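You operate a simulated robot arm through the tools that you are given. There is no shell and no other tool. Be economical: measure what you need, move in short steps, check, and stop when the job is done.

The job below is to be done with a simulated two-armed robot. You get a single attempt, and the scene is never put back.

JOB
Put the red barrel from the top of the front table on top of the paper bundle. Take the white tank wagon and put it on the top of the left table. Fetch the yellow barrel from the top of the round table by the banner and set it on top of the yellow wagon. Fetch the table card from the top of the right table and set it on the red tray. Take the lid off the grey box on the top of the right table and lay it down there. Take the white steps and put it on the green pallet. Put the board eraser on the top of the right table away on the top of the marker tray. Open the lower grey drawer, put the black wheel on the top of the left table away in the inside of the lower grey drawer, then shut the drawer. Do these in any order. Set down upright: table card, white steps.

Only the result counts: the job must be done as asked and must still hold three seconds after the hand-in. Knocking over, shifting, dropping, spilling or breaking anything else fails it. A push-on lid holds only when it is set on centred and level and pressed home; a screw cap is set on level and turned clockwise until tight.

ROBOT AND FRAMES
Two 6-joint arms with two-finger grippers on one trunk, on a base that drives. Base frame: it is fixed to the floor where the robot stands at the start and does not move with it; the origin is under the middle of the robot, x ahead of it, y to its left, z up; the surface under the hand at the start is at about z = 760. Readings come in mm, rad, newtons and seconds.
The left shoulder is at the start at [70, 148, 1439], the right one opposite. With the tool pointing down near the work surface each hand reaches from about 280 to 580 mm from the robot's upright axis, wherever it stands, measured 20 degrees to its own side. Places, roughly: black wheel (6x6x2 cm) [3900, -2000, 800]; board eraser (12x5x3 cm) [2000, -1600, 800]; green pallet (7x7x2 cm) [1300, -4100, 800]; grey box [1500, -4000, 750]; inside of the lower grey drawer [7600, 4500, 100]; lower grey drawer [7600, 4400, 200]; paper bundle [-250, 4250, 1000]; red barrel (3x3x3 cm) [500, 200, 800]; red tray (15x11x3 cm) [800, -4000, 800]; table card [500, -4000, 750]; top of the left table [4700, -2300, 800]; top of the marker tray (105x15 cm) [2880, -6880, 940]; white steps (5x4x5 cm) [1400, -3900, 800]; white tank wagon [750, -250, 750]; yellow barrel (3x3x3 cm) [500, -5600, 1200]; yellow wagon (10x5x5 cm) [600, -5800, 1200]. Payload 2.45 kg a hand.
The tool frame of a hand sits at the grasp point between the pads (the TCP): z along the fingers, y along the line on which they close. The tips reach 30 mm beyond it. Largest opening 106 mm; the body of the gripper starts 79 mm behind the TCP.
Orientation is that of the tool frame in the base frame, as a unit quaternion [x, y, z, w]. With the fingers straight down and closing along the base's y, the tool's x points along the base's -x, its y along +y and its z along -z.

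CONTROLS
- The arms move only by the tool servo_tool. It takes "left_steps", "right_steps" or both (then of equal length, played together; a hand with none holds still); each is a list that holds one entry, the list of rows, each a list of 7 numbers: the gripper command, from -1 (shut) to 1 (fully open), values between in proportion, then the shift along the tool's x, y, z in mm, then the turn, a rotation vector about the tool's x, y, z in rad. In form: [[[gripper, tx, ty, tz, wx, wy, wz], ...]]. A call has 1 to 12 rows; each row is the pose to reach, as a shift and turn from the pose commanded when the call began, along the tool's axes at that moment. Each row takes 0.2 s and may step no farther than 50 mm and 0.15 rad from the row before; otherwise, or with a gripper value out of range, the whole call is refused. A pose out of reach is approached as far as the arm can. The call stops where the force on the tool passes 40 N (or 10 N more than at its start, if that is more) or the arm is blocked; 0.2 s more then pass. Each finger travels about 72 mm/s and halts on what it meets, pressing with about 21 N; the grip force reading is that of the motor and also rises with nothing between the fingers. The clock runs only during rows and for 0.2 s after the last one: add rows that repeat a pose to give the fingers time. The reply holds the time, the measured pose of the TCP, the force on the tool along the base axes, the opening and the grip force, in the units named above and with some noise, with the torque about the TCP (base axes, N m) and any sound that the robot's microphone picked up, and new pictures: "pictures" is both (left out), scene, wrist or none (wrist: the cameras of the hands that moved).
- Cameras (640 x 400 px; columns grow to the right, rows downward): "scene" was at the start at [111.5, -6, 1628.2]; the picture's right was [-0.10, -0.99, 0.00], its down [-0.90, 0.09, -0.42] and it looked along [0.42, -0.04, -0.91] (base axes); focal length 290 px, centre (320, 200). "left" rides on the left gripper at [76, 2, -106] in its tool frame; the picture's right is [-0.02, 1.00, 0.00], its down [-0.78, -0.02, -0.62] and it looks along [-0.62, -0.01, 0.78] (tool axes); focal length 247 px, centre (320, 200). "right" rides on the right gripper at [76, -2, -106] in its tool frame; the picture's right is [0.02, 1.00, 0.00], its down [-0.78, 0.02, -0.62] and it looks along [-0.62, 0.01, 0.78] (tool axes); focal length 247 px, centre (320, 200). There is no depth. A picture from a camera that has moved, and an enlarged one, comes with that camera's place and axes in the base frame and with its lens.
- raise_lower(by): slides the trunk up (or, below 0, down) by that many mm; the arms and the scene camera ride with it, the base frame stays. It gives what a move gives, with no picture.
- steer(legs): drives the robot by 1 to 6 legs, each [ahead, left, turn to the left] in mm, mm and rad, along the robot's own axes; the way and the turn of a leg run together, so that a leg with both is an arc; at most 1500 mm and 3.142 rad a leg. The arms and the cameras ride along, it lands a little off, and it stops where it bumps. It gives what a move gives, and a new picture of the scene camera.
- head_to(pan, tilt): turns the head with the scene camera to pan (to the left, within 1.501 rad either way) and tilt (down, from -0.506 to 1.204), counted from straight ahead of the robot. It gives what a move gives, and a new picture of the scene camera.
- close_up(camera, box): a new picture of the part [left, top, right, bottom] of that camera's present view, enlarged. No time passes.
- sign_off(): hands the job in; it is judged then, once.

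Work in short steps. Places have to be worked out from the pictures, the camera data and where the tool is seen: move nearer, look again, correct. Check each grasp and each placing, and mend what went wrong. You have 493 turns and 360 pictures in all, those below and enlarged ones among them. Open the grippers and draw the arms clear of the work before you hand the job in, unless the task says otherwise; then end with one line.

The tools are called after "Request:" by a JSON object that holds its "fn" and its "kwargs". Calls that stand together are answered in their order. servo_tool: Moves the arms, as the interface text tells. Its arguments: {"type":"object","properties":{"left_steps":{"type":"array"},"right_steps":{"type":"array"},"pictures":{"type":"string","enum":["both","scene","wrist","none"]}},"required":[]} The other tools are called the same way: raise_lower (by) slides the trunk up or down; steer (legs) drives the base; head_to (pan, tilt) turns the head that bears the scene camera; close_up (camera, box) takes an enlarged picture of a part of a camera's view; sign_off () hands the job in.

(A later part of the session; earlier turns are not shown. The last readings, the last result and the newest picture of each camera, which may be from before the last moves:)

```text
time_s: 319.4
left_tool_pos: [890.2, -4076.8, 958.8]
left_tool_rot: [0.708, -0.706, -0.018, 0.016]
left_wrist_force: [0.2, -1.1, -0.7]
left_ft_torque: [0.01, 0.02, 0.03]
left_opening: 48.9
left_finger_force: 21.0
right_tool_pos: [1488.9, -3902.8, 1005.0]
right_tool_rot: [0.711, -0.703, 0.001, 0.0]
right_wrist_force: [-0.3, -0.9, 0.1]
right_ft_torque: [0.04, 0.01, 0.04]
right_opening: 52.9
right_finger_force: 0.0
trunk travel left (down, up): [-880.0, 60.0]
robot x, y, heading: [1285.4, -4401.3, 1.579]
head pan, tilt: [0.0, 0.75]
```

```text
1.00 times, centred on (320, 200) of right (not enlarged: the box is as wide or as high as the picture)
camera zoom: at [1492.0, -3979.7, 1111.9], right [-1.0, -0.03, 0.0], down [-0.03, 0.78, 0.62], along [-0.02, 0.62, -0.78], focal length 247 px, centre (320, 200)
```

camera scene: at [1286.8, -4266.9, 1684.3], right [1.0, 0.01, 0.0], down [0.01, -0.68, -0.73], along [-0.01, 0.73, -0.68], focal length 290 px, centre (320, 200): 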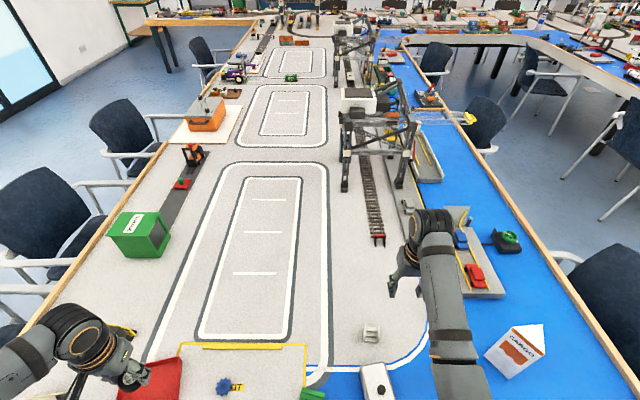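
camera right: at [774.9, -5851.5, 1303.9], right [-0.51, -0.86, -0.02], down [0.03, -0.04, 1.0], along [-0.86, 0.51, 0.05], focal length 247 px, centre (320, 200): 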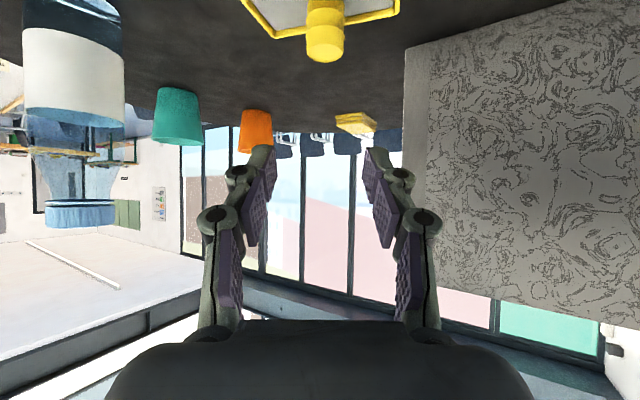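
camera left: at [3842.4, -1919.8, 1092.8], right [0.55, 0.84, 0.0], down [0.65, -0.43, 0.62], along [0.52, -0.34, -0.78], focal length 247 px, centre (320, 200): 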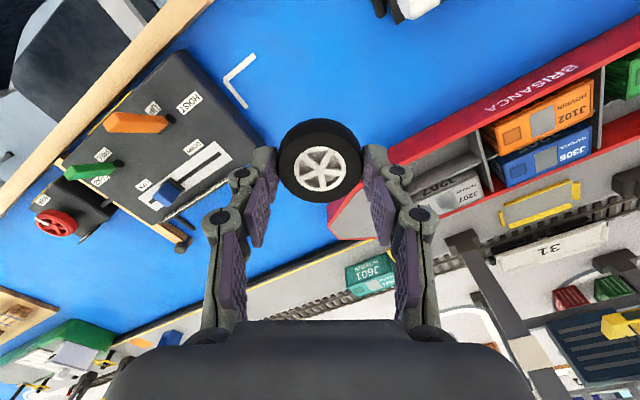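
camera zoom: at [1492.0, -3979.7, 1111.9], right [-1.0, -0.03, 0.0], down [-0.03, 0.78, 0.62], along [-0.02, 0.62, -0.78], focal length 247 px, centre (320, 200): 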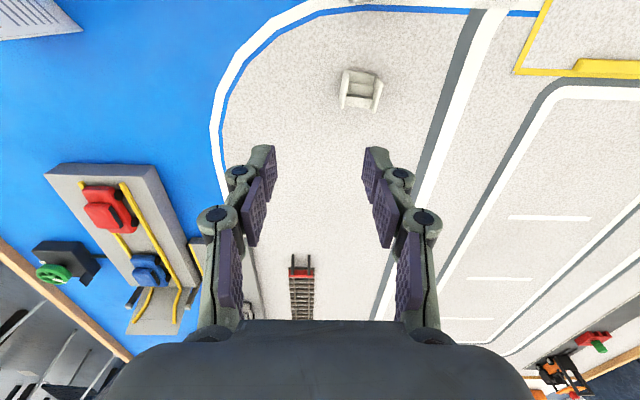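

Zoom on the steps for orientation.

Request:
{"fn": "close_up", "kwargs": {"camera": "right", "box": [321, 65, 401, 115]}}

```text
8.00 times, centred on (361, 90) of right
camera zoom: at [1492.0, -3979.7, 1111.9], right [-1.0, -0.03, 0.0], down [-0.03, 0.78, 0.62], along [-0.02, 0.62, -0.78], focal length 1976 px, centre (-8, 1080)
```

zoom: 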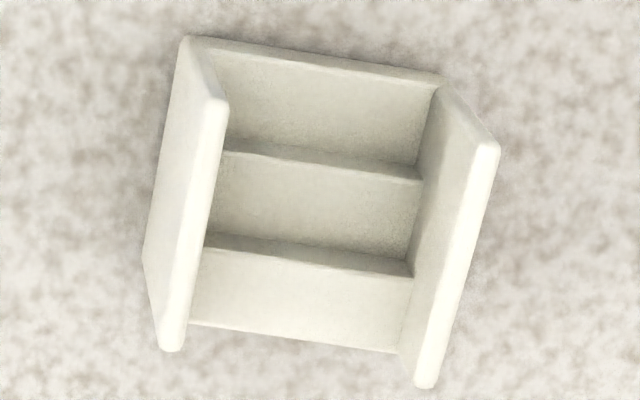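

Steps centre ≈[1438,-3895], rotated ≈0.13 rad. I move above it with matching yaw.

Request:
{"fn": "servo_tool", "kwargs": {"right_steps": [[[0.5, -3, 20, 30, 0, 0, 0.05], [0.5, -6, 40, 60, 0, 0, 0.1], [0.5, -8.6, 51, 95, 0, 0, 0.141], [0.5, -8.6, 51, 125, 0, 0, 0.141], [0.5, -8.6, 51, 125, 0, 0, 0.141]]], "pictures": "wrist"}}

```text
time_s: 320.6
left_tool_pos: [889.0, -4077.9, 958.1]
left_tool_rot: [0.708, -0.706, -0.019, 0.016]
left_wrist_force: [-0.1, 0.3, -0.3]
left_ft_torque: [-0.01, -0.01, 0.01]
left_opening: 49.0
left_finger_force: 20.7
right_tool_pos: [1436.4, -3895.6, 879.5]
right_tool_rot: [-0.659, 0.752, -0.002, 0.001]
right_wrist_force: [-0.1, 0.0, 0.2]
right_ft_torque: [0.03, 0.01, 0.0]
right_opening: 79.5
right_finger_force: 0.1
trunk travel left (down, up): [-880.0, 60.0]
robot x, y, heading: [1285.8, -4394.6, 1.581]
head pan, tilt: [0.0, 0.75]
camera right: at [1428.6, -3971.9, 986.4], right [-0.99, 0.11, 0.0], down [0.08, 0.78, 0.62], along [0.07, 0.62, -0.78], focal length 247 px, centre (320, 200)
```

right: 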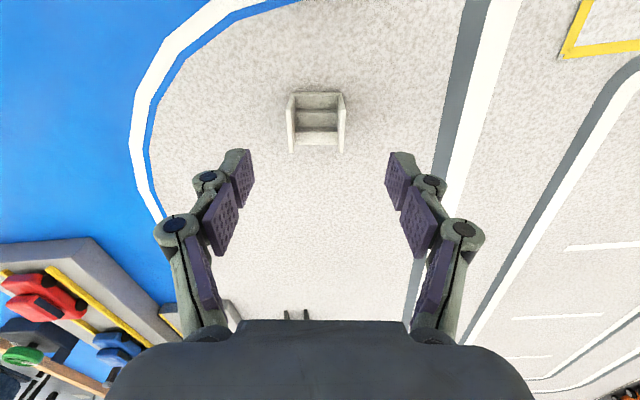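

Aligned. I descend to z≈796 and grip across the side plates.

Request:
{"fn": "servo_tool", "kwargs": {"right_steps": [[[0.5, 0, -4, 40, 0, 0, 0], [0.5, 0, -4, 75, 0, 0, 0], [0.5, 0, -4, 84, 0, 0, 0], [0.5, 0, -4, 84, 0, 0, 0], [-1, 0, -4, 84, 0, 0, 0], [-1, 0, -4, 84, 0, 0, 0], [-1, 0, -4, 84, 0, 0, 0]]], "pictures": "wrist"}}

```text
time_s: 322.2
left_tool_pos: [889.1, -4076.7, 959.3]
left_tool_rot: [0.708, -0.706, -0.019, 0.016]
left_wrist_force: [-0.5, 0.2, -0.2]
left_ft_torque: [0.0, -0.01, 0.03]
left_opening: 48.7
left_finger_force: 21.2
right_tool_pos: [1440.5, -3894.8, 795.9]
right_tool_rot: [-0.659, 0.752, 0.0, 0.001]
right_wrist_force: [-0.7, -0.1, -0.1]
right_ft_torque: [-0.05, 0.01, 0.0]
right_opening: 43.0
right_finger_force: 21.6
trunk travel left (down, up): [-880.0, 60.0]
robot x, y, heading: [1287.2, -4396.1, 1.581]
head pan, tilt: [0.0, 0.75]
camera right: at [1433.7, -3971.7, 903.5], right [-0.99, 0.11, 0.0], down [0.08, 0.78, 0.62], along [0.07, 0.62, -0.78], focal length 247 px, centre (320, 200)
```

right: 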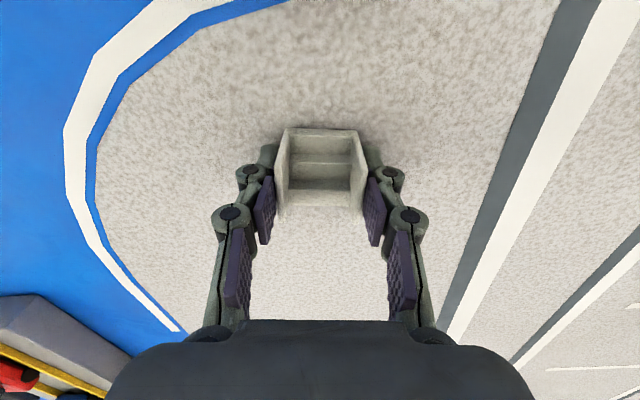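

Steps gripped (43 mm). I lift and carry them with the base to above the green pallet.

Request:
{"fn": "servo_tool", "kwargs": {"right_steps": [[[-1, 0, 0, -40, 0, 0, 0], [-1, 0, 0, -85, 0, 0, 0], [-1, 0, 0, -130, 0, 0, 0], [-1, 0, 0, -140, 0, 0, 0]]], "pictures": "none"}}

Request:
{"fn": "steer", "kwargs": {"legs": [[-185, 175, 0]]}}

Request:
{"fn": "close_up", "kwargs": {"camera": "right", "box": [0, 0, 640, 400]}}

```text
time_s: 323.2
left_tool_pos: [888.6, -4077.6, 957.4]
left_tool_rot: [0.708, -0.706, -0.018, 0.016]
left_wrist_force: [0.4, -0.4, -0.8]
left_ft_torque: [-0.03, -0.01, -0.02]
left_opening: 49.1
left_finger_force: 21.6
right_tool_pos: [1443.8, -3895.1, 935.6]
right_tool_rot: [-0.659, 0.752, 0.0, 0.0]
right_wrist_force: [-0.1, -0.3, 0.9]
right_ft_torque: [0.0, -0.01, 0.0]
right_opening: 43.1
right_finger_force: 20.9
trunk travel left (down, up): [-880.0, 60.0]
robot x, y, heading: [1284.8, -4396.3, 1.582]
head pan, tilt: [0.0, 0.75]
```

```text
time_s: 325.1
left_tool_pos: [716.7, -4263.2, 956.8]
left_tool_rot: [0.707, -0.707, -0.017, 0.016]
left_wrist_force: [0.3, -0.5, -0.6]
left_ft_torque: [0.0, 0.01, 0.0]
left_opening: 49.0
left_finger_force: 21.3
right_tool_pos: [1271.2, -4082.4, 933.9]
right_tool_rot: [-0.659, 0.752, -0.002, 0.0]
right_wrist_force: [0.1, 0.0, 0.4]
right_ft_torque: [0.01, 0.04, -0.01]
right_opening: 43.0
right_finger_force: 21.1
trunk travel left (down, up): [-880.0, 60.0]
robot x, y, heading: [1114.6, -4584.6, 1.577]
head pan, tilt: [0.0, 0.75]
camera scene: at [1114.2, -4449.7, 1623.9], right [1.0, 0.01, 0.0], down [0.0, -0.68, -0.73], along [0.0, 0.73, -0.68], focal length 290 px, centre (320, 200)
```

scene: 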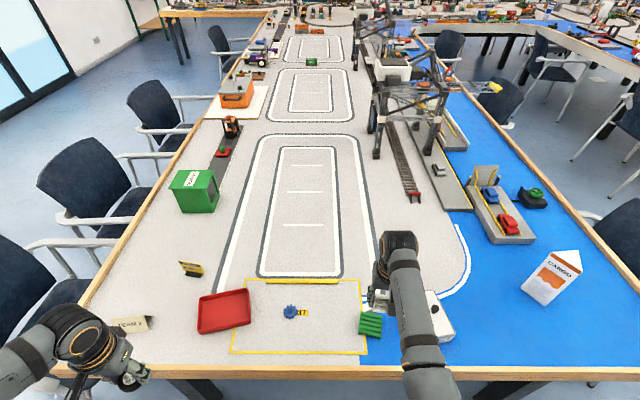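

```text
1.00 times, centred on (320, 200) of right (not enlarged: the box is as wide or as high as the picture)
camera zoom: at [1263.2, -4158.2, 1040.9], right [-0.99, 0.11, 0.0], down [0.09, 0.78, 0.62], along [0.07, 0.62, -0.78], focal length 247 px, centre (320, 200)
```

zoom: 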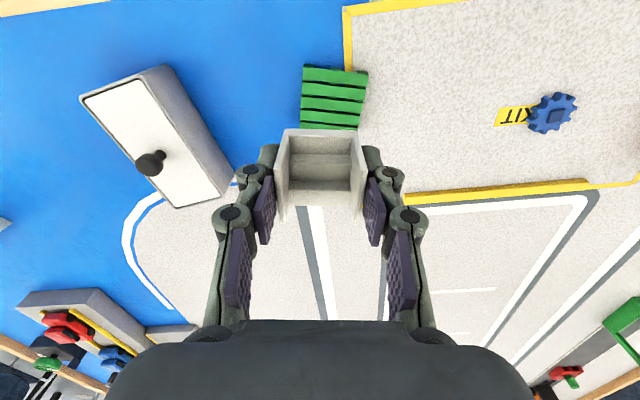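

Pallet centre ≈[1258,-4082]; I shift 13 mm and lower to z≈840.

Request:
{"fn": "servo_tool", "kwargs": {"right_steps": [[[-1, 2, 13, 30, 0, 0, 0], [-1, 2, 13, 70, 0, 0, 0], [-1, 2, 13, 94, 0, 0, 0], [-1, 2, 13, 94, 0, 0, 0]]], "pictures": "wrist"}}

Request:
{"fn": "close_up", "kwargs": {"camera": "scene", "box": [320, 270, 448, 350]}}

```text
time_s: 326.1
left_tool_pos: [716.1, -4261.4, 959.0]
left_tool_rot: [-0.706, 0.707, 0.019, -0.016]
left_wrist_force: [-0.7, -0.3, -0.9]
left_ft_torque: [-0.01, 0.01, 0.01]
left_opening: 48.9
left_finger_force: 20.9
right_tool_pos: [1256.4, -4083.5, 840.3]
right_tool_rot: [-0.659, 0.752, 0.0, 0.001]
right_wrist_force: [0.4, 0.3, -0.6]
right_ft_torque: [0.02, -0.04, 0.0]
right_opening: 42.9
right_finger_force: 21.5
trunk travel left (down, up): [-880.0, 60.0]
robot x, y, heading: [1113.2, -4584.8, 1.574]
head pan, tilt: [0.0, 0.75]
camera right: at [1247.8, -4159.9, 946.3], right [-0.99, 0.11, 0.0], down [0.09, 0.78, 0.62], along [0.07, 0.62, -0.78], focal length 247 px, centre (320, 200)
```

right: 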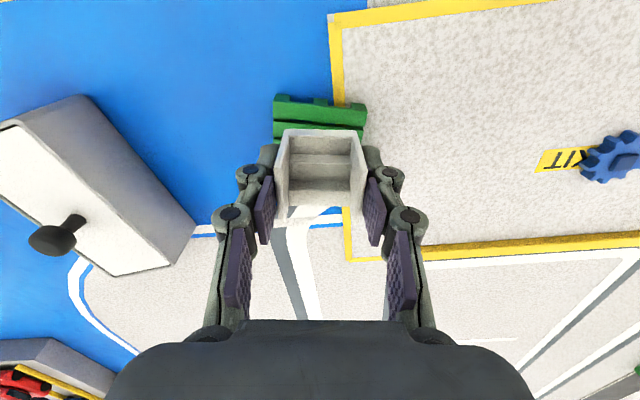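

```text
5.00 times, centred on (384, 310) of scene
camera zoom: at [1112.5, -4451.2, 1624.0], right [1.0, 0.01, 0.0], down [0.0, -0.68, -0.73], along [0.0, 0.73, -0.68], focal length 1450 px, centre (0, -350)
```

zoom: 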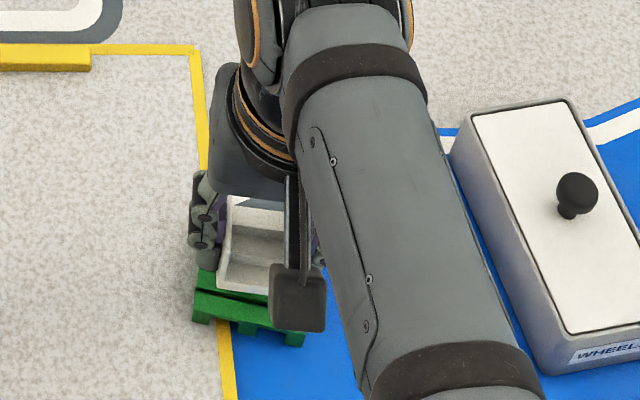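

Laterally centred; I shift 7 mm farther in and lower to just above contact.

Request:
{"fn": "servo_tool", "kwargs": {"right_steps": [[[-1, -7, 0, 6, 0, 0, 0], [-1, -7, 0, 14, 0, 0, 0], [-1, -7, 0, 20, 0, 0, 0], [-1, -7, 0, 20, 0, 0, 0]]], "pictures": "none"}}

```text
time_s: 327.1
left_tool_pos: [716.3, -4263.4, 958.8]
left_tool_rot: [0.707, -0.707, -0.019, 0.016]
left_wrist_force: [-0.6, 0.3, -0.6]
left_ft_torque: [0.0, 0.03, 0.04]
left_opening: 49.0
left_finger_force: 21.2
right_tool_pos: [1258.3, -4076.7, 820.0]
right_tool_rot: [-0.659, 0.752, -0.001, 0.0]
right_wrist_force: [-0.6, 0.0, -0.7]
right_ft_torque: [0.0, -0.01, 0.0]
right_opening: 42.8
right_finger_force: 21.2
trunk travel left (down, up): [-880.0, 60.0]
robot x, y, heading: [1117.2, -4584.5, 1.578]
head pan, tilt: [0.0, 0.75]
```

Request:
{"fn": "servo_tool", "kwargs": {"right_steps": [[[-1, 0, 0, 2, 0, 0, 0], [-1, 0, 0, 4, 0, 0, 0], [-1, 0, 0, 6, 0, 0, 0], [-1, 0, 0, 6, 0, 0, 0]]], "pictures": "none"}}

Request:
{"fn": "close_up", "kwargs": {"camera": "right", "box": [240, 80, 400, 180]}}

```text
time_s: 328.1
left_tool_pos: [716.6, -4264.3, 959.4]
left_tool_rot: [0.707, -0.706, -0.018, 0.016]
left_wrist_force: [-0.8, -0.1, 0.2]
left_ft_torque: [0.03, -0.01, -0.02]
left_opening: 49.0
left_finger_force: 20.8
right_tool_pos: [1259.1, -4074.7, 814.8]
right_tool_rot: [-0.658, 0.753, 0.0, 0.001]
right_wrist_force: [0.0, 0.1, 0.3]
right_ft_torque: [0.0, 0.01, -0.03]
right_opening: 43.1
right_finger_force: 20.7
trunk travel left (down, up): [-880.0, 60.0]
robot x, y, heading: [1114.9, -4586.2, 1.577]
head pan, tilt: [0.0, 0.75]
```

```text
4.00 times, centred on (320, 130) of right
camera zoom: at [1250.3, -4152.2, 921.5], right [-0.99, 0.11, 0.0], down [0.09, 0.78, 0.62], along [0.07, 0.62, -0.78], focal length 988 px, centre (320, 480)
```

zoom: 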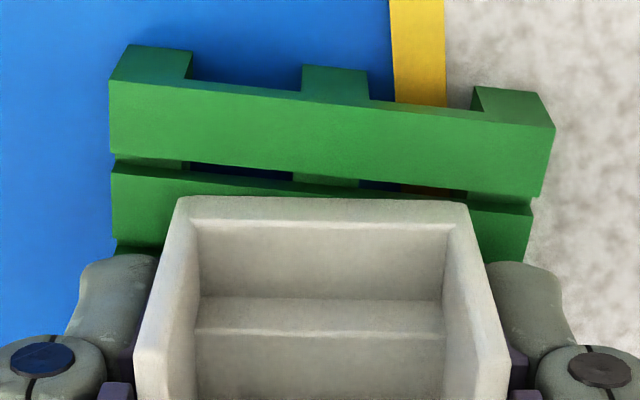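

Request:
{"fn": "servo_tool", "kwargs": {"right_steps": [[[-1, 0, 0, 1.5, 0, 0, 0], [-1, 0, 0, 3, 0, 0, 0], [-1, 0, 0, 4.5, 0, 0, 0], [-1, 0, 0, 4.5, 0, 0, 0]]], "pictures": "none"}}

```text
time_s: 329.1
left_tool_pos: [716.7, -4264.4, 958.1]
left_tool_rot: [0.707, -0.707, -0.019, 0.016]
left_wrist_force: [-0.4, 0.2, -0.8]
left_ft_torque: [0.02, -0.04, 0.01]
left_opening: 49.2
left_finger_force: 20.4
right_tool_pos: [1258.4, -4077.5, 811.4]
right_tool_rot: [-0.659, 0.753, 0.001, 0.001]
right_wrist_force: [4.0, 2.2, 14.1]
right_ft_torque: [0.06, -0.13, -0.01]
right_opening: 43.1
right_finger_force: 21.4
trunk travel left (down, up): [-880.0, 60.0]
robot x, y, heading: [1113.0, -4584.6, 1.578]
head pan, tilt: [0.0, 0.75]
```

Contact (14 N at 811). I ease off 1 mm, open modestly, and rise.

Request:
{"fn": "servo_tool", "kwargs": {"right_steps": [[[-1, 0, 0, -1, 0, 0, 0], [0, 0, 0, -1, 0, 0, 0], [0.2, 0, 0, -1, 0, 0, 0], [0.2, 0, 0, -1, 0, 0, 0], [0.2, 0, 0, -30, 0, 0, 0], [0.2, 0, 0, -75, 0, 0, 0], [0.2, 0, 0, -120, 0, 0, 0], [0.2, 0, 0, -120, 0, 0, 0]]], "pictures": "wrist"}}

Request:
{"fn": "close_up", "kwargs": {"camera": "scene", "box": [320, 270, 448, 350]}}

```text
time_s: 330.9
left_tool_pos: [715.8, -4262.6, 958.7]
left_tool_rot: [0.707, -0.707, -0.019, 0.016]
left_wrist_force: [-0.2, 0.6, 0.2]
left_ft_torque: [-0.01, 0.0, 0.01]
left_opening: 49.0
left_finger_force: 21.3
right_tool_pos: [1258.8, -4075.7, 929.2]
right_tool_rot: [-0.659, 0.752, -0.001, 0.001]
right_wrist_force: [0.6, -0.3, 0.5]
right_ft_torque: [0.01, 0.01, 0.03]
right_opening: 63.5
right_finger_force: 0.0
trunk travel left (down, up): [-880.0, 60.0]
robot x, y, heading: [1107.9, -4587.8, 1.574]
head pan, tilt: [0.0, 0.75]
camera right: at [1250.7, -4152.2, 1036.8], right [-0.99, 0.11, 0.0], down [0.09, 0.78, 0.62], along [0.07, 0.62, -0.78], focal length 247 px, centre (320, 200)
```

right: 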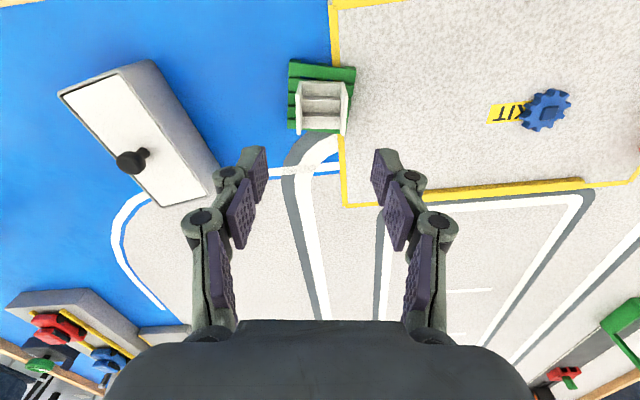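

```text
5.00 times, centred on (384, 310) of scene
camera zoom: at [1113.0, -4451.0, 1624.0], right [1.0, 0.01, 0.0], down [0.0, -0.68, -0.73], along [0.0, 0.73, -0.68], focal length 1450 px, centre (0, -350)
```

zoom: 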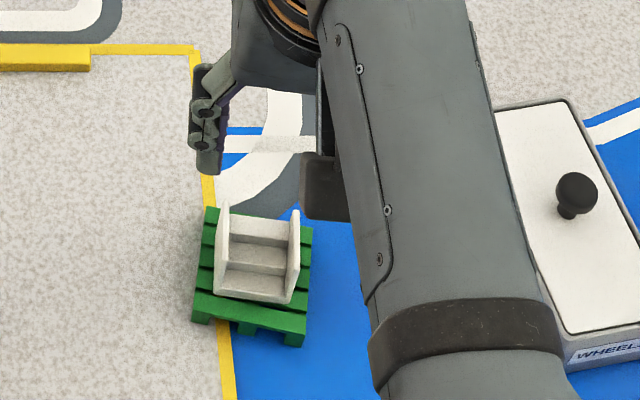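

Steps stand on the pallet. Now the box lid: I strafe right to bring the hand above its knob.

Request:
{"fn": "steer", "kwargs": {"legs": [[18, -183, 0]]}}

Request:
{"fn": "close_up", "kwargs": {"camera": "right", "box": [0, 0, 640, 400]}}

```text
time_s: 332.4
left_tool_pos: [897.1, -4245.6, 958.2]
left_tool_rot: [0.707, -0.707, -0.018, 0.015]
left_wrist_force: [-0.5, 0.4, 0.1]
left_ft_torque: [-0.01, -0.03, 0.01]
left_opening: 49.1
left_finger_force: 20.7
right_tool_pos: [1439.0, -4055.6, 930.3]
right_tool_rot: [-0.659, 0.752, -0.002, 0.0]
right_wrist_force: [-0.5, 0.1, 0.1]
right_ft_torque: [0.01, 0.0, 0.0]
right_opening: 63.7
right_finger_force: 0.0
trunk travel left (down, up): [-880.0, 60.0]
robot x, y, heading: [1294.6, -4567.0, 1.579]
head pan, tilt: [0.0, 0.75]
camera scene: at [1292.0, -4432.6, 1624.1], right [1.0, 0.01, 0.0], down [0.01, -0.68, -0.73], along [0.0, 0.73, -0.68], focal length 290 px, centre (320, 200)
```

scene: 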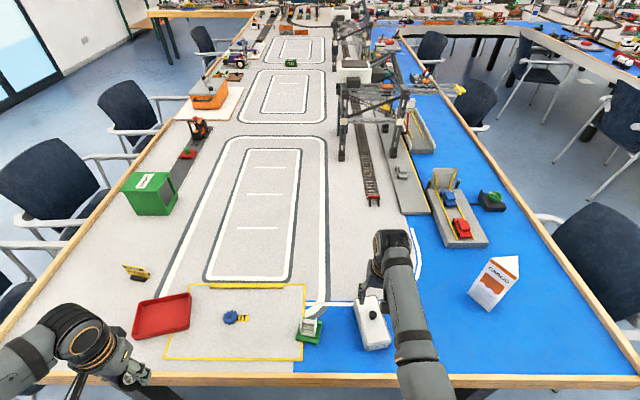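

```text
1.00 times, centred on (320, 200) of right (not enlarged: the box is as wide or as high as the picture)
camera zoom: at [1430.9, -4133.3, 1037.1], right [-0.99, 0.11, 0.0], down [0.08, 0.78, 0.62], along [0.07, 0.62, -0.78], focal length 247 px, centre (320, 200)
```

zoom: 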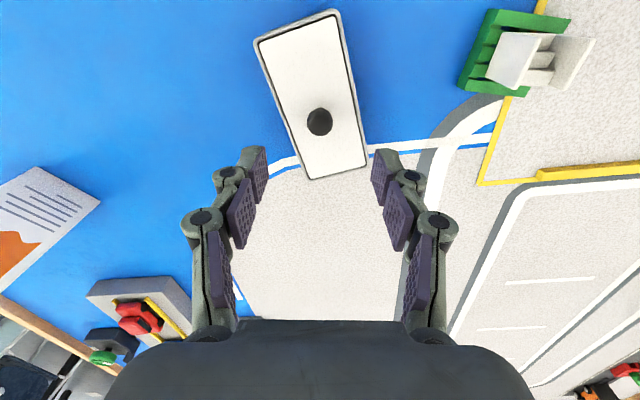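

Knob is right below. I descend to z≈862 and look to judge knob height.

Request:
{"fn": "servo_tool", "kwargs": {"right_steps": [[[0.2, 0, 0, 35, 0, 0, 0], [0.2, 0, 0, 68, 0, 0, 0], [0.2, 0, 0, 68, 0, 0, 0]]], "pictures": "wrist"}}

Request:
{"fn": "close_up", "kwargs": {"camera": "scene", "box": [320, 270, 448, 350]}}

```text
time_s: 333.2
left_tool_pos: [900.2, -4244.1, 958.3]
left_tool_rot: [0.708, -0.706, -0.017, 0.016]
left_wrist_force: [-0.3, 0.8, 0.0]
left_ft_torque: [-0.02, 0.01, 0.02]
left_opening: 49.2
left_finger_force: 21.6
right_tool_pos: [1442.9, -4056.3, 860.5]
right_tool_rot: [-0.659, 0.752, 0.0, 0.001]
right_wrist_force: [1.0, -0.5, 0.3]
right_ft_torque: [-0.02, -0.01, 0.0]
right_opening: 63.3
right_finger_force: 0.1
trunk travel left (down, up): [-880.0, 60.0]
robot x, y, heading: [1295.9, -4565.7, 1.575]
head pan, tilt: [0.0, 0.75]
camera right: at [1434.0, -4132.9, 968.2], right [-0.99, 0.11, 0.0], down [0.09, 0.78, 0.62], along [0.07, 0.62, -0.78], focal length 247 px, centre (320, 200)
```

right: 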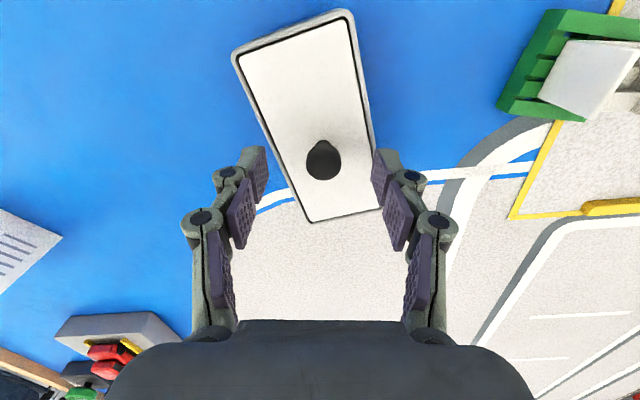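

```text
5.00 times, centred on (384, 310) of scene
camera zoom: at [1297.0, -4432.5, 1624.1], right [1.0, 0.01, 0.0], down [0.0, -0.68, -0.73], along [-0.01, 0.73, -0.68], focal length 1450 px, centre (0, -350)
```

zoom: 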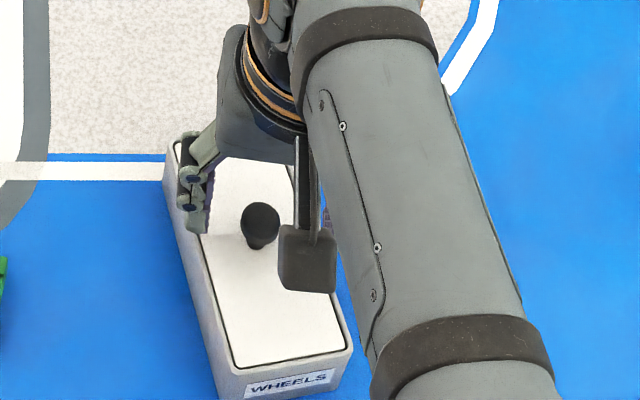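

Stereo puts the knob at [1441,-4057,832]. I descend to z≈845 and close on it.

Request:
{"fn": "servo_tool", "kwargs": {"right_steps": [[[0.2, 0, 2, 8, 0, 0, 0], [0.2, 0, 2, 15, 0, 0, 0], [0.2, 0, 2, 15, 0, 0, 0], [-1, 0, 2, 15, 0, 0, 0], [-1, 0, 2, 15, 0, 0, 0], [-1, 0, 2, 15, 0, 0, 0]]], "pictures": "wrist"}}

```text
time_s: 334.6
left_tool_pos: [898.4, -4244.6, 958.9]
left_tool_rot: [0.707, -0.706, -0.018, 0.016]
left_wrist_force: [0.2, -1.0, -0.4]
left_ft_torque: [0.02, 0.0, 0.04]
left_opening: 49.2
left_finger_force: 20.9
right_tool_pos: [1438.2, -4056.7, 846.3]
right_tool_rot: [-0.659, 0.752, -0.001, 0.001]
right_wrist_force: [-0.3, -0.6, -0.9]
right_ft_torque: [-0.02, 0.04, 0.02]
right_opening: 19.7
right_finger_force: 21.0
trunk travel left (down, up): [-880.0, 60.0]
robot x, y, heading: [1294.4, -4567.2, 1.579]
head pan, tilt: [0.0, 0.75]
heard: snap
camera right: at [1430.2, -4132.2, 953.6], right [-0.99, 0.11, 0.0], down [0.09, 0.78, 0.62], along [0.07, 0.62, -0.78], focal length 247 px, centre (320, 200)
```

right: 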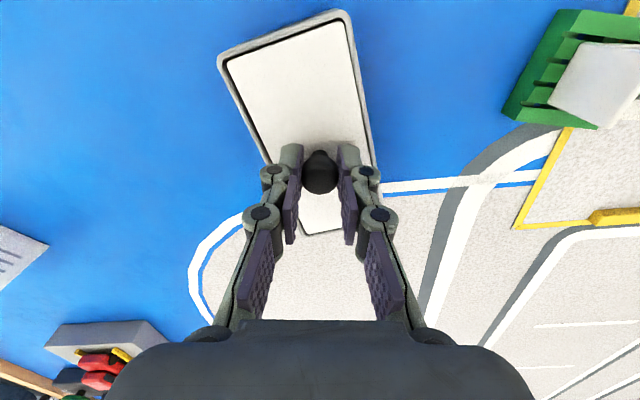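

A snap was heard – likely the lid letting go. I lift gently.

Request:
{"fn": "servo_tool", "kwargs": {"right_steps": [[[-1, 0, 0, -5, 0, 0, 0], [-1, 0, 0, -15, 0, 0, 0], [-1, 0, 0, -30, 0, 0, 0], [-1, 0, 0, -50, 0, 0, 0], [-1, 0, 0, -50, 0, 0, 0]]], "pictures": "both"}}

```text
time_s: 335.8
left_tool_pos: [899.2, -4245.1, 957.4]
left_tool_rot: [0.708, -0.706, -0.019, 0.017]
left_wrist_force: [-0.1, 0.4, -1.1]
left_ft_torque: [0.01, 0.0, 0.02]
left_opening: 49.1
left_finger_force: 20.8
right_tool_pos: [1440.3, -4055.8, 896.6]
right_tool_rot: [-0.659, 0.752, -0.001, 0.0]
right_wrist_force: [0.7, -1.1, 0.0]
right_ft_torque: [-0.01, 0.02, -0.04]
right_opening: 19.6
right_finger_force: 21.4
trunk travel left (down, up): [-880.0, 60.0]
robot x, y, heading: [1294.5, -4563.1, 1.571]
head pan, tilt: [0.0, 0.75]
camera scene: at [1295.8, -4432.0, 1624.0], right [1.0, 0.01, 0.0], down [0.0, -0.68, -0.73], along [0.0, 0.73, -0.68], focal length 290 px, centre (320, 200)
camera right: at [1432.4, -4132.7, 1003.1], right [-0.99, 0.11, 0.0], down [0.09, 0.78, 0.62], along [0.07, 0.62, -0.78], focal length 247 px, centre (320, 200)
```

scene: 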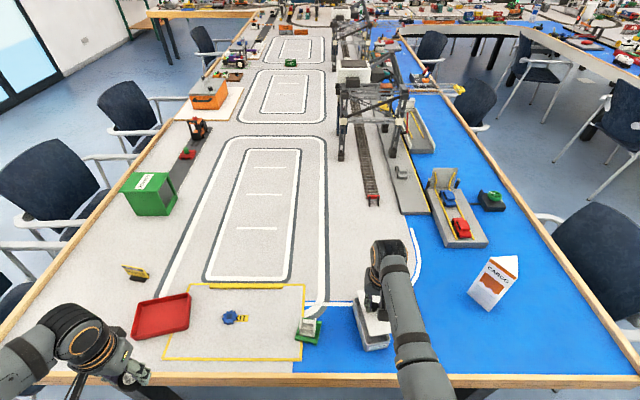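
right: 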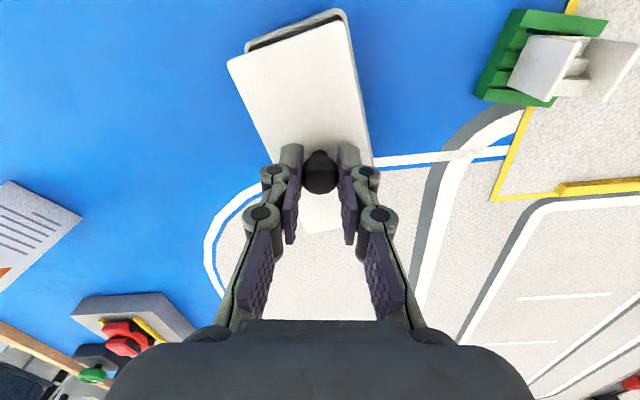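

Lid is off and the box stayed. I raise a bit, strafe right 200 mm to the free blue area and lower the lid.

Request:
{"fn": "servo_tool", "kwargs": {"right_steps": [[[-1, 0, 0, -20, 0, 0, 0], [-1, 0, 0, -30, 0, 0, 0]]], "pictures": "none"}}

Request:
{"fn": "steer", "kwargs": {"legs": [[-10, -205, 0]]}}

Request:
{"fn": "servo_tool", "kwargs": {"right_steps": [[[-1, 0, 0, 40, 0, 0, 0], [-1, 0, 0, 80, 0, 0, 0], [-1, 0, 0, 100, 0, 0, 0], [-1, 0, 0, 105, 0, 0, 0], [-1, 0, 0, 105, 0, 0, 0]]], "pictures": "both"}}

```text
time_s: 336.4
left_tool_pos: [898.4, -4245.3, 958.1]
left_tool_rot: [0.707, -0.706, -0.018, 0.016]
left_wrist_force: [-0.8, 0.3, 0.1]
left_ft_torque: [0.01, 0.01, -0.01]
left_opening: 49.3
left_finger_force: 20.6
right_tool_pos: [1440.1, -4055.0, 927.8]
right_tool_rot: [-0.659, 0.752, -0.001, 0.0]
right_wrist_force: [-0.6, -0.3, -0.4]
right_ft_torque: [0.0, 0.0, -0.02]
right_opening: 19.9
right_finger_force: 21.6
trunk travel left (down, up): [-880.0, 60.0]
robot x, y, heading: [1298.2, -4566.9, 1.58]
head pan, tilt: [0.0, 0.75]
```

```text
time_s: 338.0
left_tool_pos: [1100.7, -4253.9, 956.0]
left_tool_rot: [0.708, -0.705, -0.017, 0.016]
left_wrist_force: [0.1, -0.1, -0.8]
left_ft_torque: [0.0, -0.03, -0.02]
left_opening: 48.7
left_finger_force: 21.1
right_tool_pos: [1642.2, -4064.3, 926.6]
right_tool_rot: [-0.66, 0.752, -0.002, 0.001]
right_wrist_force: [-0.8, 0.6, -0.3]
right_ft_torque: [0.02, -0.02, 0.01]
right_opening: 19.9
right_finger_force: 21.0
trunk travel left (down, up): [-880.0, 60.0]
robot x, y, heading: [1501.9, -4575.4, 1.583]
head pan, tilt: [0.0, 0.75]
camera scene: at [1496.6, -4440.7, 1624.0], right [1.0, 0.01, 0.0], down [0.01, -0.68, -0.73], along [0.0, 0.73, -0.68], focal length 290 px, centre (320, 200)
```

scene: 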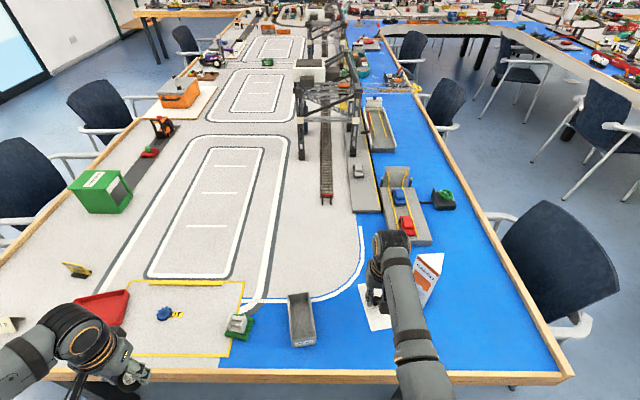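

```text
time_s: 339.2
left_tool_pos: [1101.5, -4254.8, 958.1]
left_tool_rot: [0.708, -0.706, -0.018, 0.017]
left_wrist_force: [-0.3, -0.5, -1.0]
left_ft_torque: [-0.03, 0.01, -0.02]
left_opening: 49.2
left_finger_force: 20.6
right_tool_pos: [1642.8, -4063.9, 821.4]
right_tool_rot: [-0.659, 0.752, 0.0, 0.001]
right_wrist_force: [-0.1, -0.5, 0.2]
right_ft_torque: [-0.01, 0.0, -0.01]
right_opening: 19.8
right_finger_force: 21.1
trunk travel left (down, up): [-880.0, 60.0]
robot x, y, heading: [1500.7, -4574.2, 1.575]
head pan, tilt: [0.0, 0.75]
camera scene: at [1499.5, -4440.7, 1624.0], right [1.0, 0.01, 0.0], down [0.01, -0.68, -0.73], along [-0.01, 0.73, -0.68], focal length 290 px, centre (320, 200)
camera right: at [1635.6, -4140.5, 928.6], right [-0.99, 0.11, 0.0], down [0.09, 0.78, 0.62], along [0.07, 0.62, -0.78], focal length 247 px, centre (320, 200)
```

scene: 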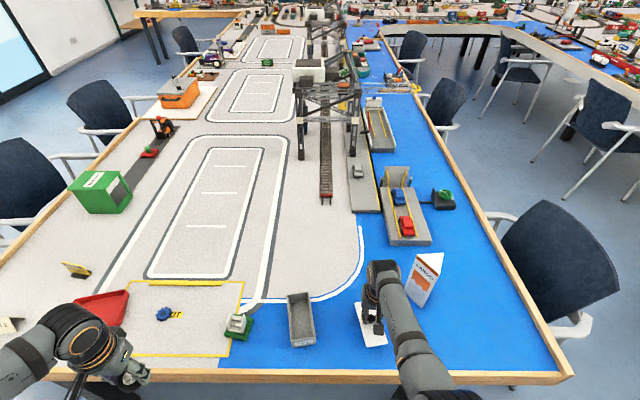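
right: 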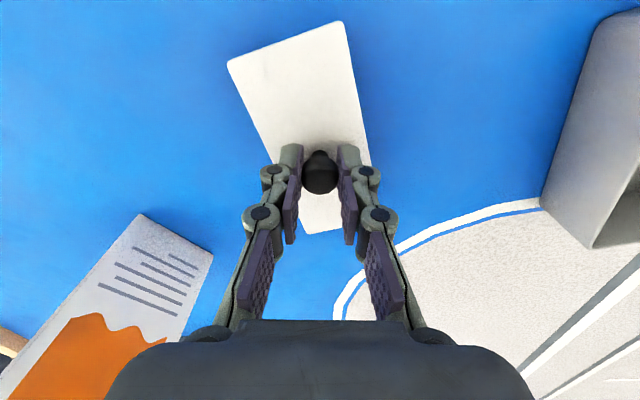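

Request:
{"fn": "servo_tool", "kwargs": {"right_steps": [[[-1, 0, 0, 5, 0, 0, 0], [-1, 0, 0, 10, 0, 0, 0], [-1, 0, 0, 14, 0, 0, 0], [-1, 0, 0, 14, 0, 0, 0]]], "pictures": "none"}}

```text
time_s: 340.2
left_tool_pos: [1102.8, -4253.6, 956.6]
left_tool_rot: [0.708, -0.705, -0.018, 0.016]
left_wrist_force: [-0.5, 0.2, 0.6]
left_ft_torque: [0.01, 0.0, -0.02]
left_opening: 49.3
left_finger_force: 21.0
right_tool_pos: [1645.0, -4063.3, 806.8]
right_tool_rot: [-0.659, 0.752, -0.001, 0.0]
right_wrist_force: [-0.5, -0.5, -0.5]
right_ft_torque: [0.02, 0.05, -0.06]
right_opening: 20.1
right_finger_force: 21.0
trunk travel left (down, up): [-880.0, 60.0]
robot x, y, heading: [1498.0, -4572.0, 1.571]
head pan, tilt: [0.0, 0.75]
```

Request:
{"fn": "servo_tool", "kwargs": {"right_steps": [[[-1, 0, 0, 3, 0, 0, 0], [-1, 0, 0, 6, 0, 0, 0], [-1, 0, 0, 9, 0, 0, 0], [-1, 0, 0, 9, 0, 0, 0]]], "pictures": "wrist"}}

```text
time_s: 341.2
left_tool_pos: [1102.5, -4255.5, 958.2]
left_tool_rot: [0.708, -0.706, -0.018, 0.016]
left_wrist_force: [0.2, 1.1, -0.2]
left_ft_torque: [0.01, 0.02, 0.0]
left_opening: 49.3
left_finger_force: 21.4
right_tool_pos: [1643.8, -4063.0, 801.6]
right_tool_rot: [-0.659, 0.752, 0.001, 0.002]
right_wrist_force: [0.7, 0.3, 9.6]
right_ft_torque: [-0.27, 0.01, -0.01]
right_opening: 19.6
right_finger_force: 20.8
trunk travel left (down, up): [-880.0, 60.0]
robot x, y, heading: [1503.5, -4575.7, 1.575]
head pan, tilt: [0.0, 0.75]
camera right: at [1635.9, -4140.3, 907.0], right [-0.99, 0.11, 0.0], down [0.09, 0.78, 0.62], along [0.07, 0.62, -0.78], focal length 247 px, centre (320, 200)
```

right: 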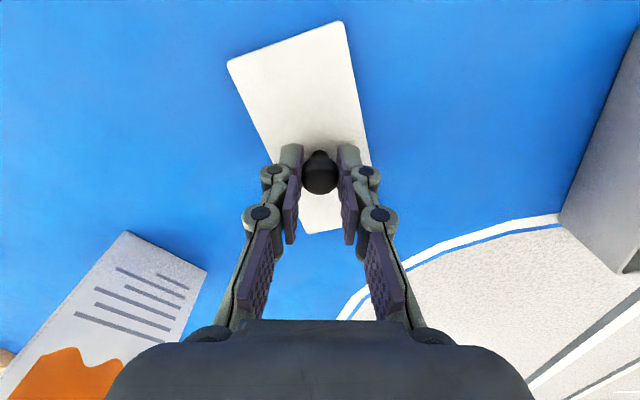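

Contact with the table. I release the knob and rise.

Request:
{"fn": "servo_tool", "kwargs": {"right_steps": [[[-1, 0, 0, -1, 0, 0, 0], [-0.3, 0, 0, -1, 0, 0, 0], [0, 0, 0, -1, 0, 0, 0], [0, 0, 0, -30, 0, 0, 0], [0, 0, 0, -75, 0, 0, 0], [0, 0, 0, -120, 0, 0, 0], [0, 0, 0, -150, 0, 0, 0], [0, 0, 0, -150, 0, 0, 0]]], "pictures": "wrist"}}

Request:
{"fn": "close_up", "kwargs": {"camera": "scene", "box": [200, 260, 460, 380]}}

```text
time_s: 343.0
left_tool_pos: [1101.4, -4254.5, 958.5]
left_tool_rot: [0.708, -0.706, -0.019, 0.016]
left_wrist_force: [0.1, 0.2, 0.4]
left_ft_torque: [0.02, 0.0, -0.02]
left_opening: 49.0
left_finger_force: 21.3
right_tool_pos: [1642.9, -4064.9, 950.0]
right_tool_rot: [-0.66, 0.752, -0.001, 0.001]
right_wrist_force: [0.5, 0.1, 0.2]
right_ft_torque: [0.01, 0.02, -0.01]
right_opening: 52.8
right_finger_force: 0.0
trunk travel left (down, up): [-880.0, 60.0]
robot x, y, heading: [1502.6, -4575.4, 1.576]
head pan, tilt: [0.0, 0.75]
camera right: at [1635.4, -4141.8, 1057.3], right [-0.99, 0.11, 0.0], down [0.09, 0.78, 0.62], along [0.07, 0.62, -0.78], focal length 247 px, centre (320, 200)
```

right: 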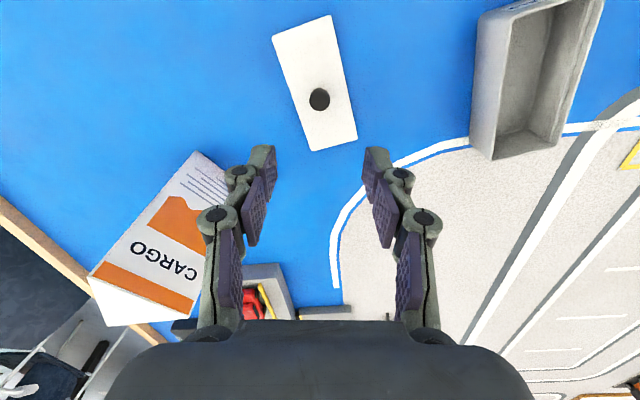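

```text
2.46 times, centred on (330, 320) of scene
camera zoom: at [1500.0, -4440.8, 1624.0], right [1.0, 0.01, 0.0], down [0.01, -0.68, -0.73], along [-0.01, 0.73, -0.68], focal length 714 px, centre (295, -95)
```

zoom: 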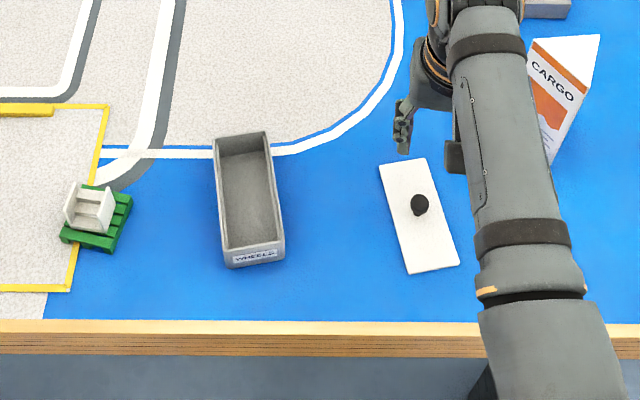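

Lid lies on the table. Next the "TEAM 2" table card: I strafe left so the right hand comes over it.

Request:
{"fn": "steer", "kwargs": {"legs": [[0, 1040, 0]]}}

Request:
{"fn": "close_up", "kwargs": {"camera": "right", "box": [0, 0, 640, 400]}}

Request:
{"fn": "head_to", "kwargs": {"pan": -0.2, "tilt": 0.95}}

```text
time_s: 348.4
left_tool_pos: [52.6, -4277.0, 958.7]
left_tool_rot: [0.713, -0.701, -0.018, 0.016]
left_wrist_force: [0.4, -0.2, -0.2]
left_ft_torque: [0.01, -0.01, -0.01]
left_opening: 48.8
left_finger_force: 21.2
right_tool_pos: [590.0, -4079.1, 950.1]
right_tool_rot: [-0.664, 0.747, 0.0, 0.0]
right_wrist_force: [0.3, -0.1, -0.2]
right_ft_torque: [-0.01, 0.02, 0.02]
right_opening: 53.1
right_finger_force: 0.1
trunk travel left (down, up): [-880.0, 60.0]
robot x, y, heading: [459.2, -4586.9, 1.592]
head pan, tilt: [0.0, 0.75]
camera scene: at [453.1, -4456.7, 1624.1], right [1.0, 0.02, 0.0], down [0.01, -0.68, -0.73], along [-0.02, 0.73, -0.68], focal length 290 px, centre (320, 200)
```

scene: 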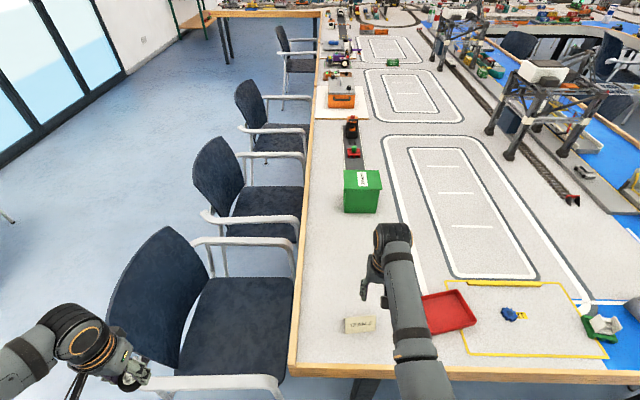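

```text
1.00 times, centred on (320, 200) of right (not enlarged: the box is as wide or as high as the picture)
camera zoom: at [583.7, -4155.5, 1057.0], right [-1.0, 0.09, 0.0], down [0.07, 0.78, 0.62], along [0.06, 0.62, -0.78], focal length 247 px, centre (320, 200)
```

zoom: 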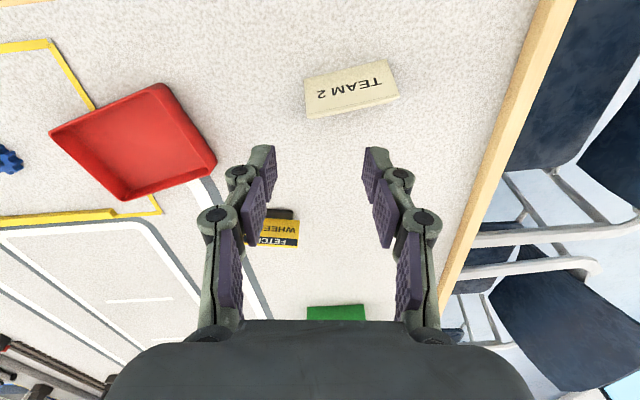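

```text
time_s: 349.1
left_tool_pos: [52.2, -4276.3, 957.2]
left_tool_rot: [0.714, -0.7, -0.018, 0.016]
left_wrist_force: [0.5, 0.2, -0.1]
left_ft_torque: [0.0, 0.02, 0.01]
left_opening: 49.1
left_finger_force: 20.8
right_tool_pos: [590.3, -4078.4, 951.0]
right_tool_rot: [-0.665, 0.747, -0.001, 0.001]
right_wrist_force: [-0.2, 0.0, 0.7]
right_ft_torque: [-0.01, -0.02, -0.03]
right_opening: 52.8
right_finger_force: 0.0
trunk travel left (down, up): [-880.0, 60.0]
robot x, y, heading: [455.0, -4592.8, 1.595]
head pan, tilt: [-0.201, 0.949]
camera scene: at [466.8, -4467.9, 1608.6], right [0.98, -0.18, 0.0], down [-0.14, -0.8, -0.58], along [0.1, 0.57, -0.81], focal length 290 px, centre (320, 200)
```

scene: 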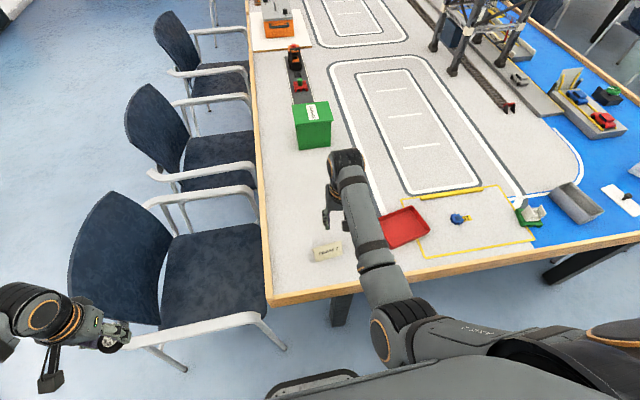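

Request:
{"fn": "close_up", "kwargs": {"camera": "right", "box": [290, 40, 418, 120]}}

Request:
{"fn": "close_up", "kwargs": {"camera": "scene", "box": [290, 225, 370, 275]}}

```text
5.00 times, centred on (354, 80) of right
camera zoom: at [583.2, -4155.5, 1057.0], right [-1.0, 0.09, 0.0], down [0.07, 0.78, 0.62], along [0.06, 0.62, -0.78], focal length 1235 px, centre (150, 800)
```

zoom: 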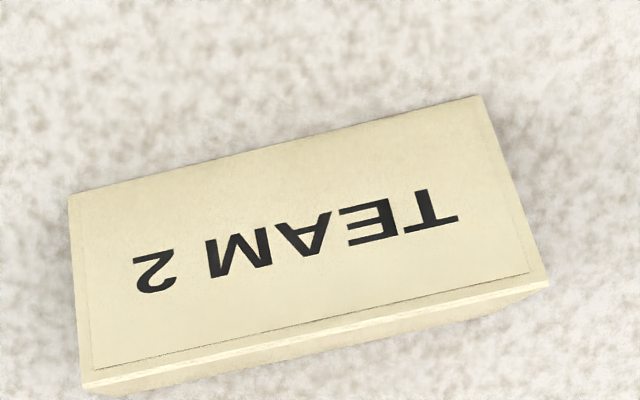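

```text
8.00 times, centred on (330, 250) of scene
camera zoom: at [466.8, -4467.9, 1608.6], right [0.98, -0.18, 0.0], down [-0.14, -0.8, -0.58], along [0.1, 0.57, -0.81], focal length 2320 px, centre (240, -200)
```

zoom: 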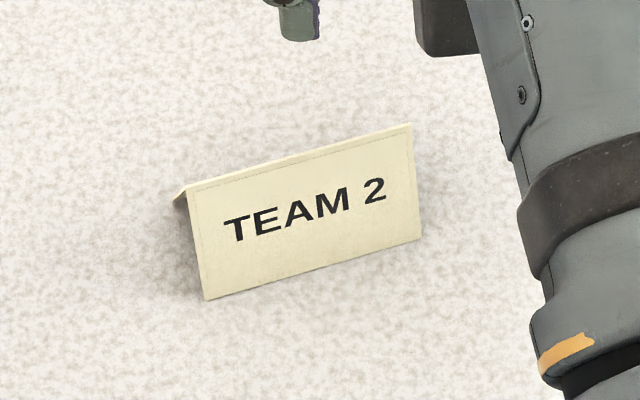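

Card is a rigid tent ~95 mm long, ridge centre ≈[559,-4070,801], direction (1,0.106). I will grip it end-to-end with the gripper fully open; first above it with matching yaw.

Request:
{"fn": "servo_tool", "kwargs": {"right_steps": [[[1, -2, 12, 25, 0, 0, -0.08], [1, -4, 25, 50, 0, 0, -0.16], [1, -4.7, 32, 76, 0, 0, -0.222], [1, -4.7, 32, 76, 0, 0, -0.222], [1, -4.7, 32, 76, 0, 0, -0.222]]], "pictures": "wrist"}}

```text
time_s: 350.3
left_tool_pos: [51.8, -4275.4, 957.7]
left_tool_rot: [0.714, -0.7, -0.018, 0.016]
left_wrist_force: [0.3, -0.3, -0.6]
left_ft_torque: [0.03, -0.02, 0.0]
left_opening: 48.8
left_finger_force: 21.0
right_tool_pos: [565.2, -4068.0, 875.7]
right_tool_rot: [0.742, -0.67, 0.002, -0.004]
right_wrist_force: [0.0, 0.2, -0.4]
right_ft_torque: [0.01, 0.0, 0.01]
right_opening: 105.9
right_finger_force: 0.0
trunk travel left (down, up): [-880.0, 60.0]
robot x, y, heading: [457.8, -4588.0, 1.599]
head pan, tilt: [-0.201, 0.949]
camera right: at [573.9, -4145.3, 982.4], right [-0.99, -0.12, -0.01], down [-0.1, 0.78, 0.62], along [-0.07, 0.62, -0.78], focal length 247 px, centre (320, 200)
```

right: 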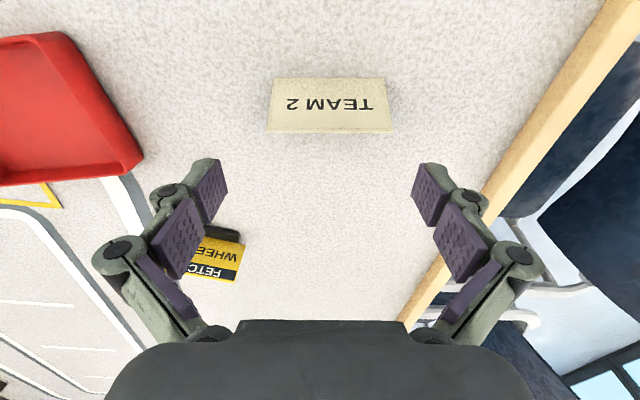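

Ridge parallel; I shift 6.7 mm and go down to z≈803, then close.

Request:
{"fn": "servo_tool", "kwargs": {"right_steps": [[[1, 1.8, 6.7, 5, 0, 0, 0], [1, 1.8, 6.7, 35, 0, 0, 0], [1, 1.8, 6.7, 35, 0, 0, 0]]], "pictures": "wrist"}}

```text
time_s: 351.1
left_tool_pos: [51.7, -4275.7, 957.7]
left_tool_rot: [0.713, -0.701, -0.018, 0.016]
left_wrist_force: [-1.0, 0.3, -0.6]
left_ft_torque: [0.0, 0.02, 0.01]
left_opening: 49.0
left_finger_force: 21.1
right_tool_pos: [549.5, -4071.5, 837.8]
right_tool_rot: [0.744, -0.669, 0.0, 0.001]
right_wrist_force: [-0.2, -0.4, -0.4]
right_ft_torque: [-0.01, -0.02, -0.02]
right_opening: 105.9
right_finger_force: 0.0
trunk travel left (down, up): [-880.0, 60.0]
robot x, y, heading: [452.9, -4588.9, 1.591]
head pan, tilt: [-0.201, 0.949]
camera right: at [559.7, -4148.6, 945.8], right [-0.99, -0.13, 0.0], down [-0.1, 0.78, 0.62], along [-0.08, 0.62, -0.78], focal length 247 px, centre (320, 200)
```

right: 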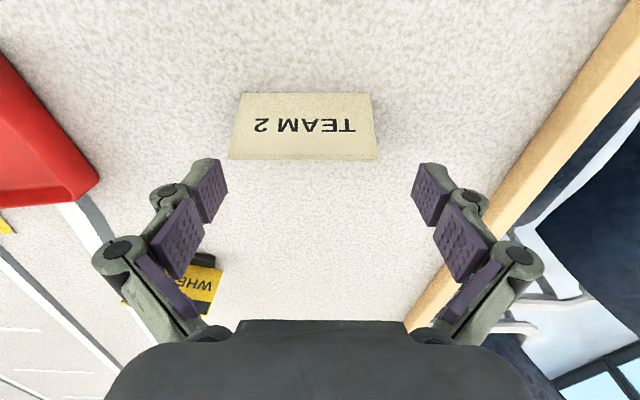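

The hand settled ~10 mm off; correct by −10 mm along the ridge and verify again.

Request:
{"fn": "servo_tool", "kwargs": {"right_steps": [[[1, -1, -10, 0, 0, 0, 0], [1, -1, -10, 5, 0, 0, 0], [1, -1, -10, 5, 0, 0, 0]]], "pictures": "wrist"}}

```text
time_s: 351.9
left_tool_pos: [52.3, -4276.3, 958.4]
left_tool_rot: [0.713, -0.7, -0.019, 0.017]
left_wrist_force: [0.0, 0.4, -0.2]
left_ft_torque: [0.0, 0.0, 0.01]
left_opening: 49.0
left_finger_force: 21.0
right_tool_pos: [561.7, -4070.3, 833.4]
right_tool_rot: [0.744, -0.669, -0.001, 0.0]
right_wrist_force: [0.4, 0.3, 0.3]
right_ft_torque: [0.02, -0.01, 0.05]
right_opening: 106.1
right_finger_force: 0.1
trunk travel left (down, up): [-880.0, 60.0]
robot x, y, heading: [456.5, -4594.8, 1.592]
head pan, tilt: [-0.201, 0.949]
camera right: at [572.2, -4147.0, 941.1], right [-0.99, -0.13, 0.0], down [-0.1, 0.78, 0.62], along [-0.08, 0.62, -0.78], focal length 247 px, centre (320, 200)
```

right: 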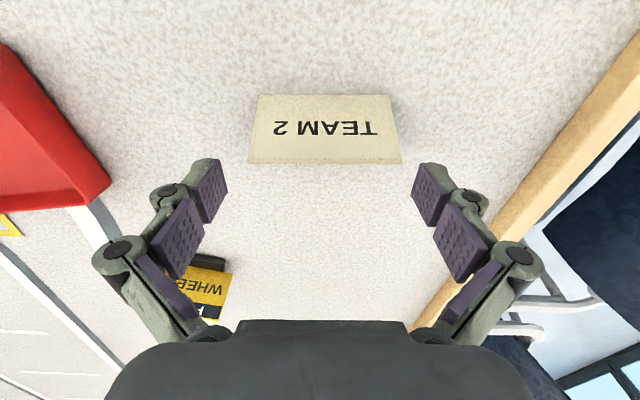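

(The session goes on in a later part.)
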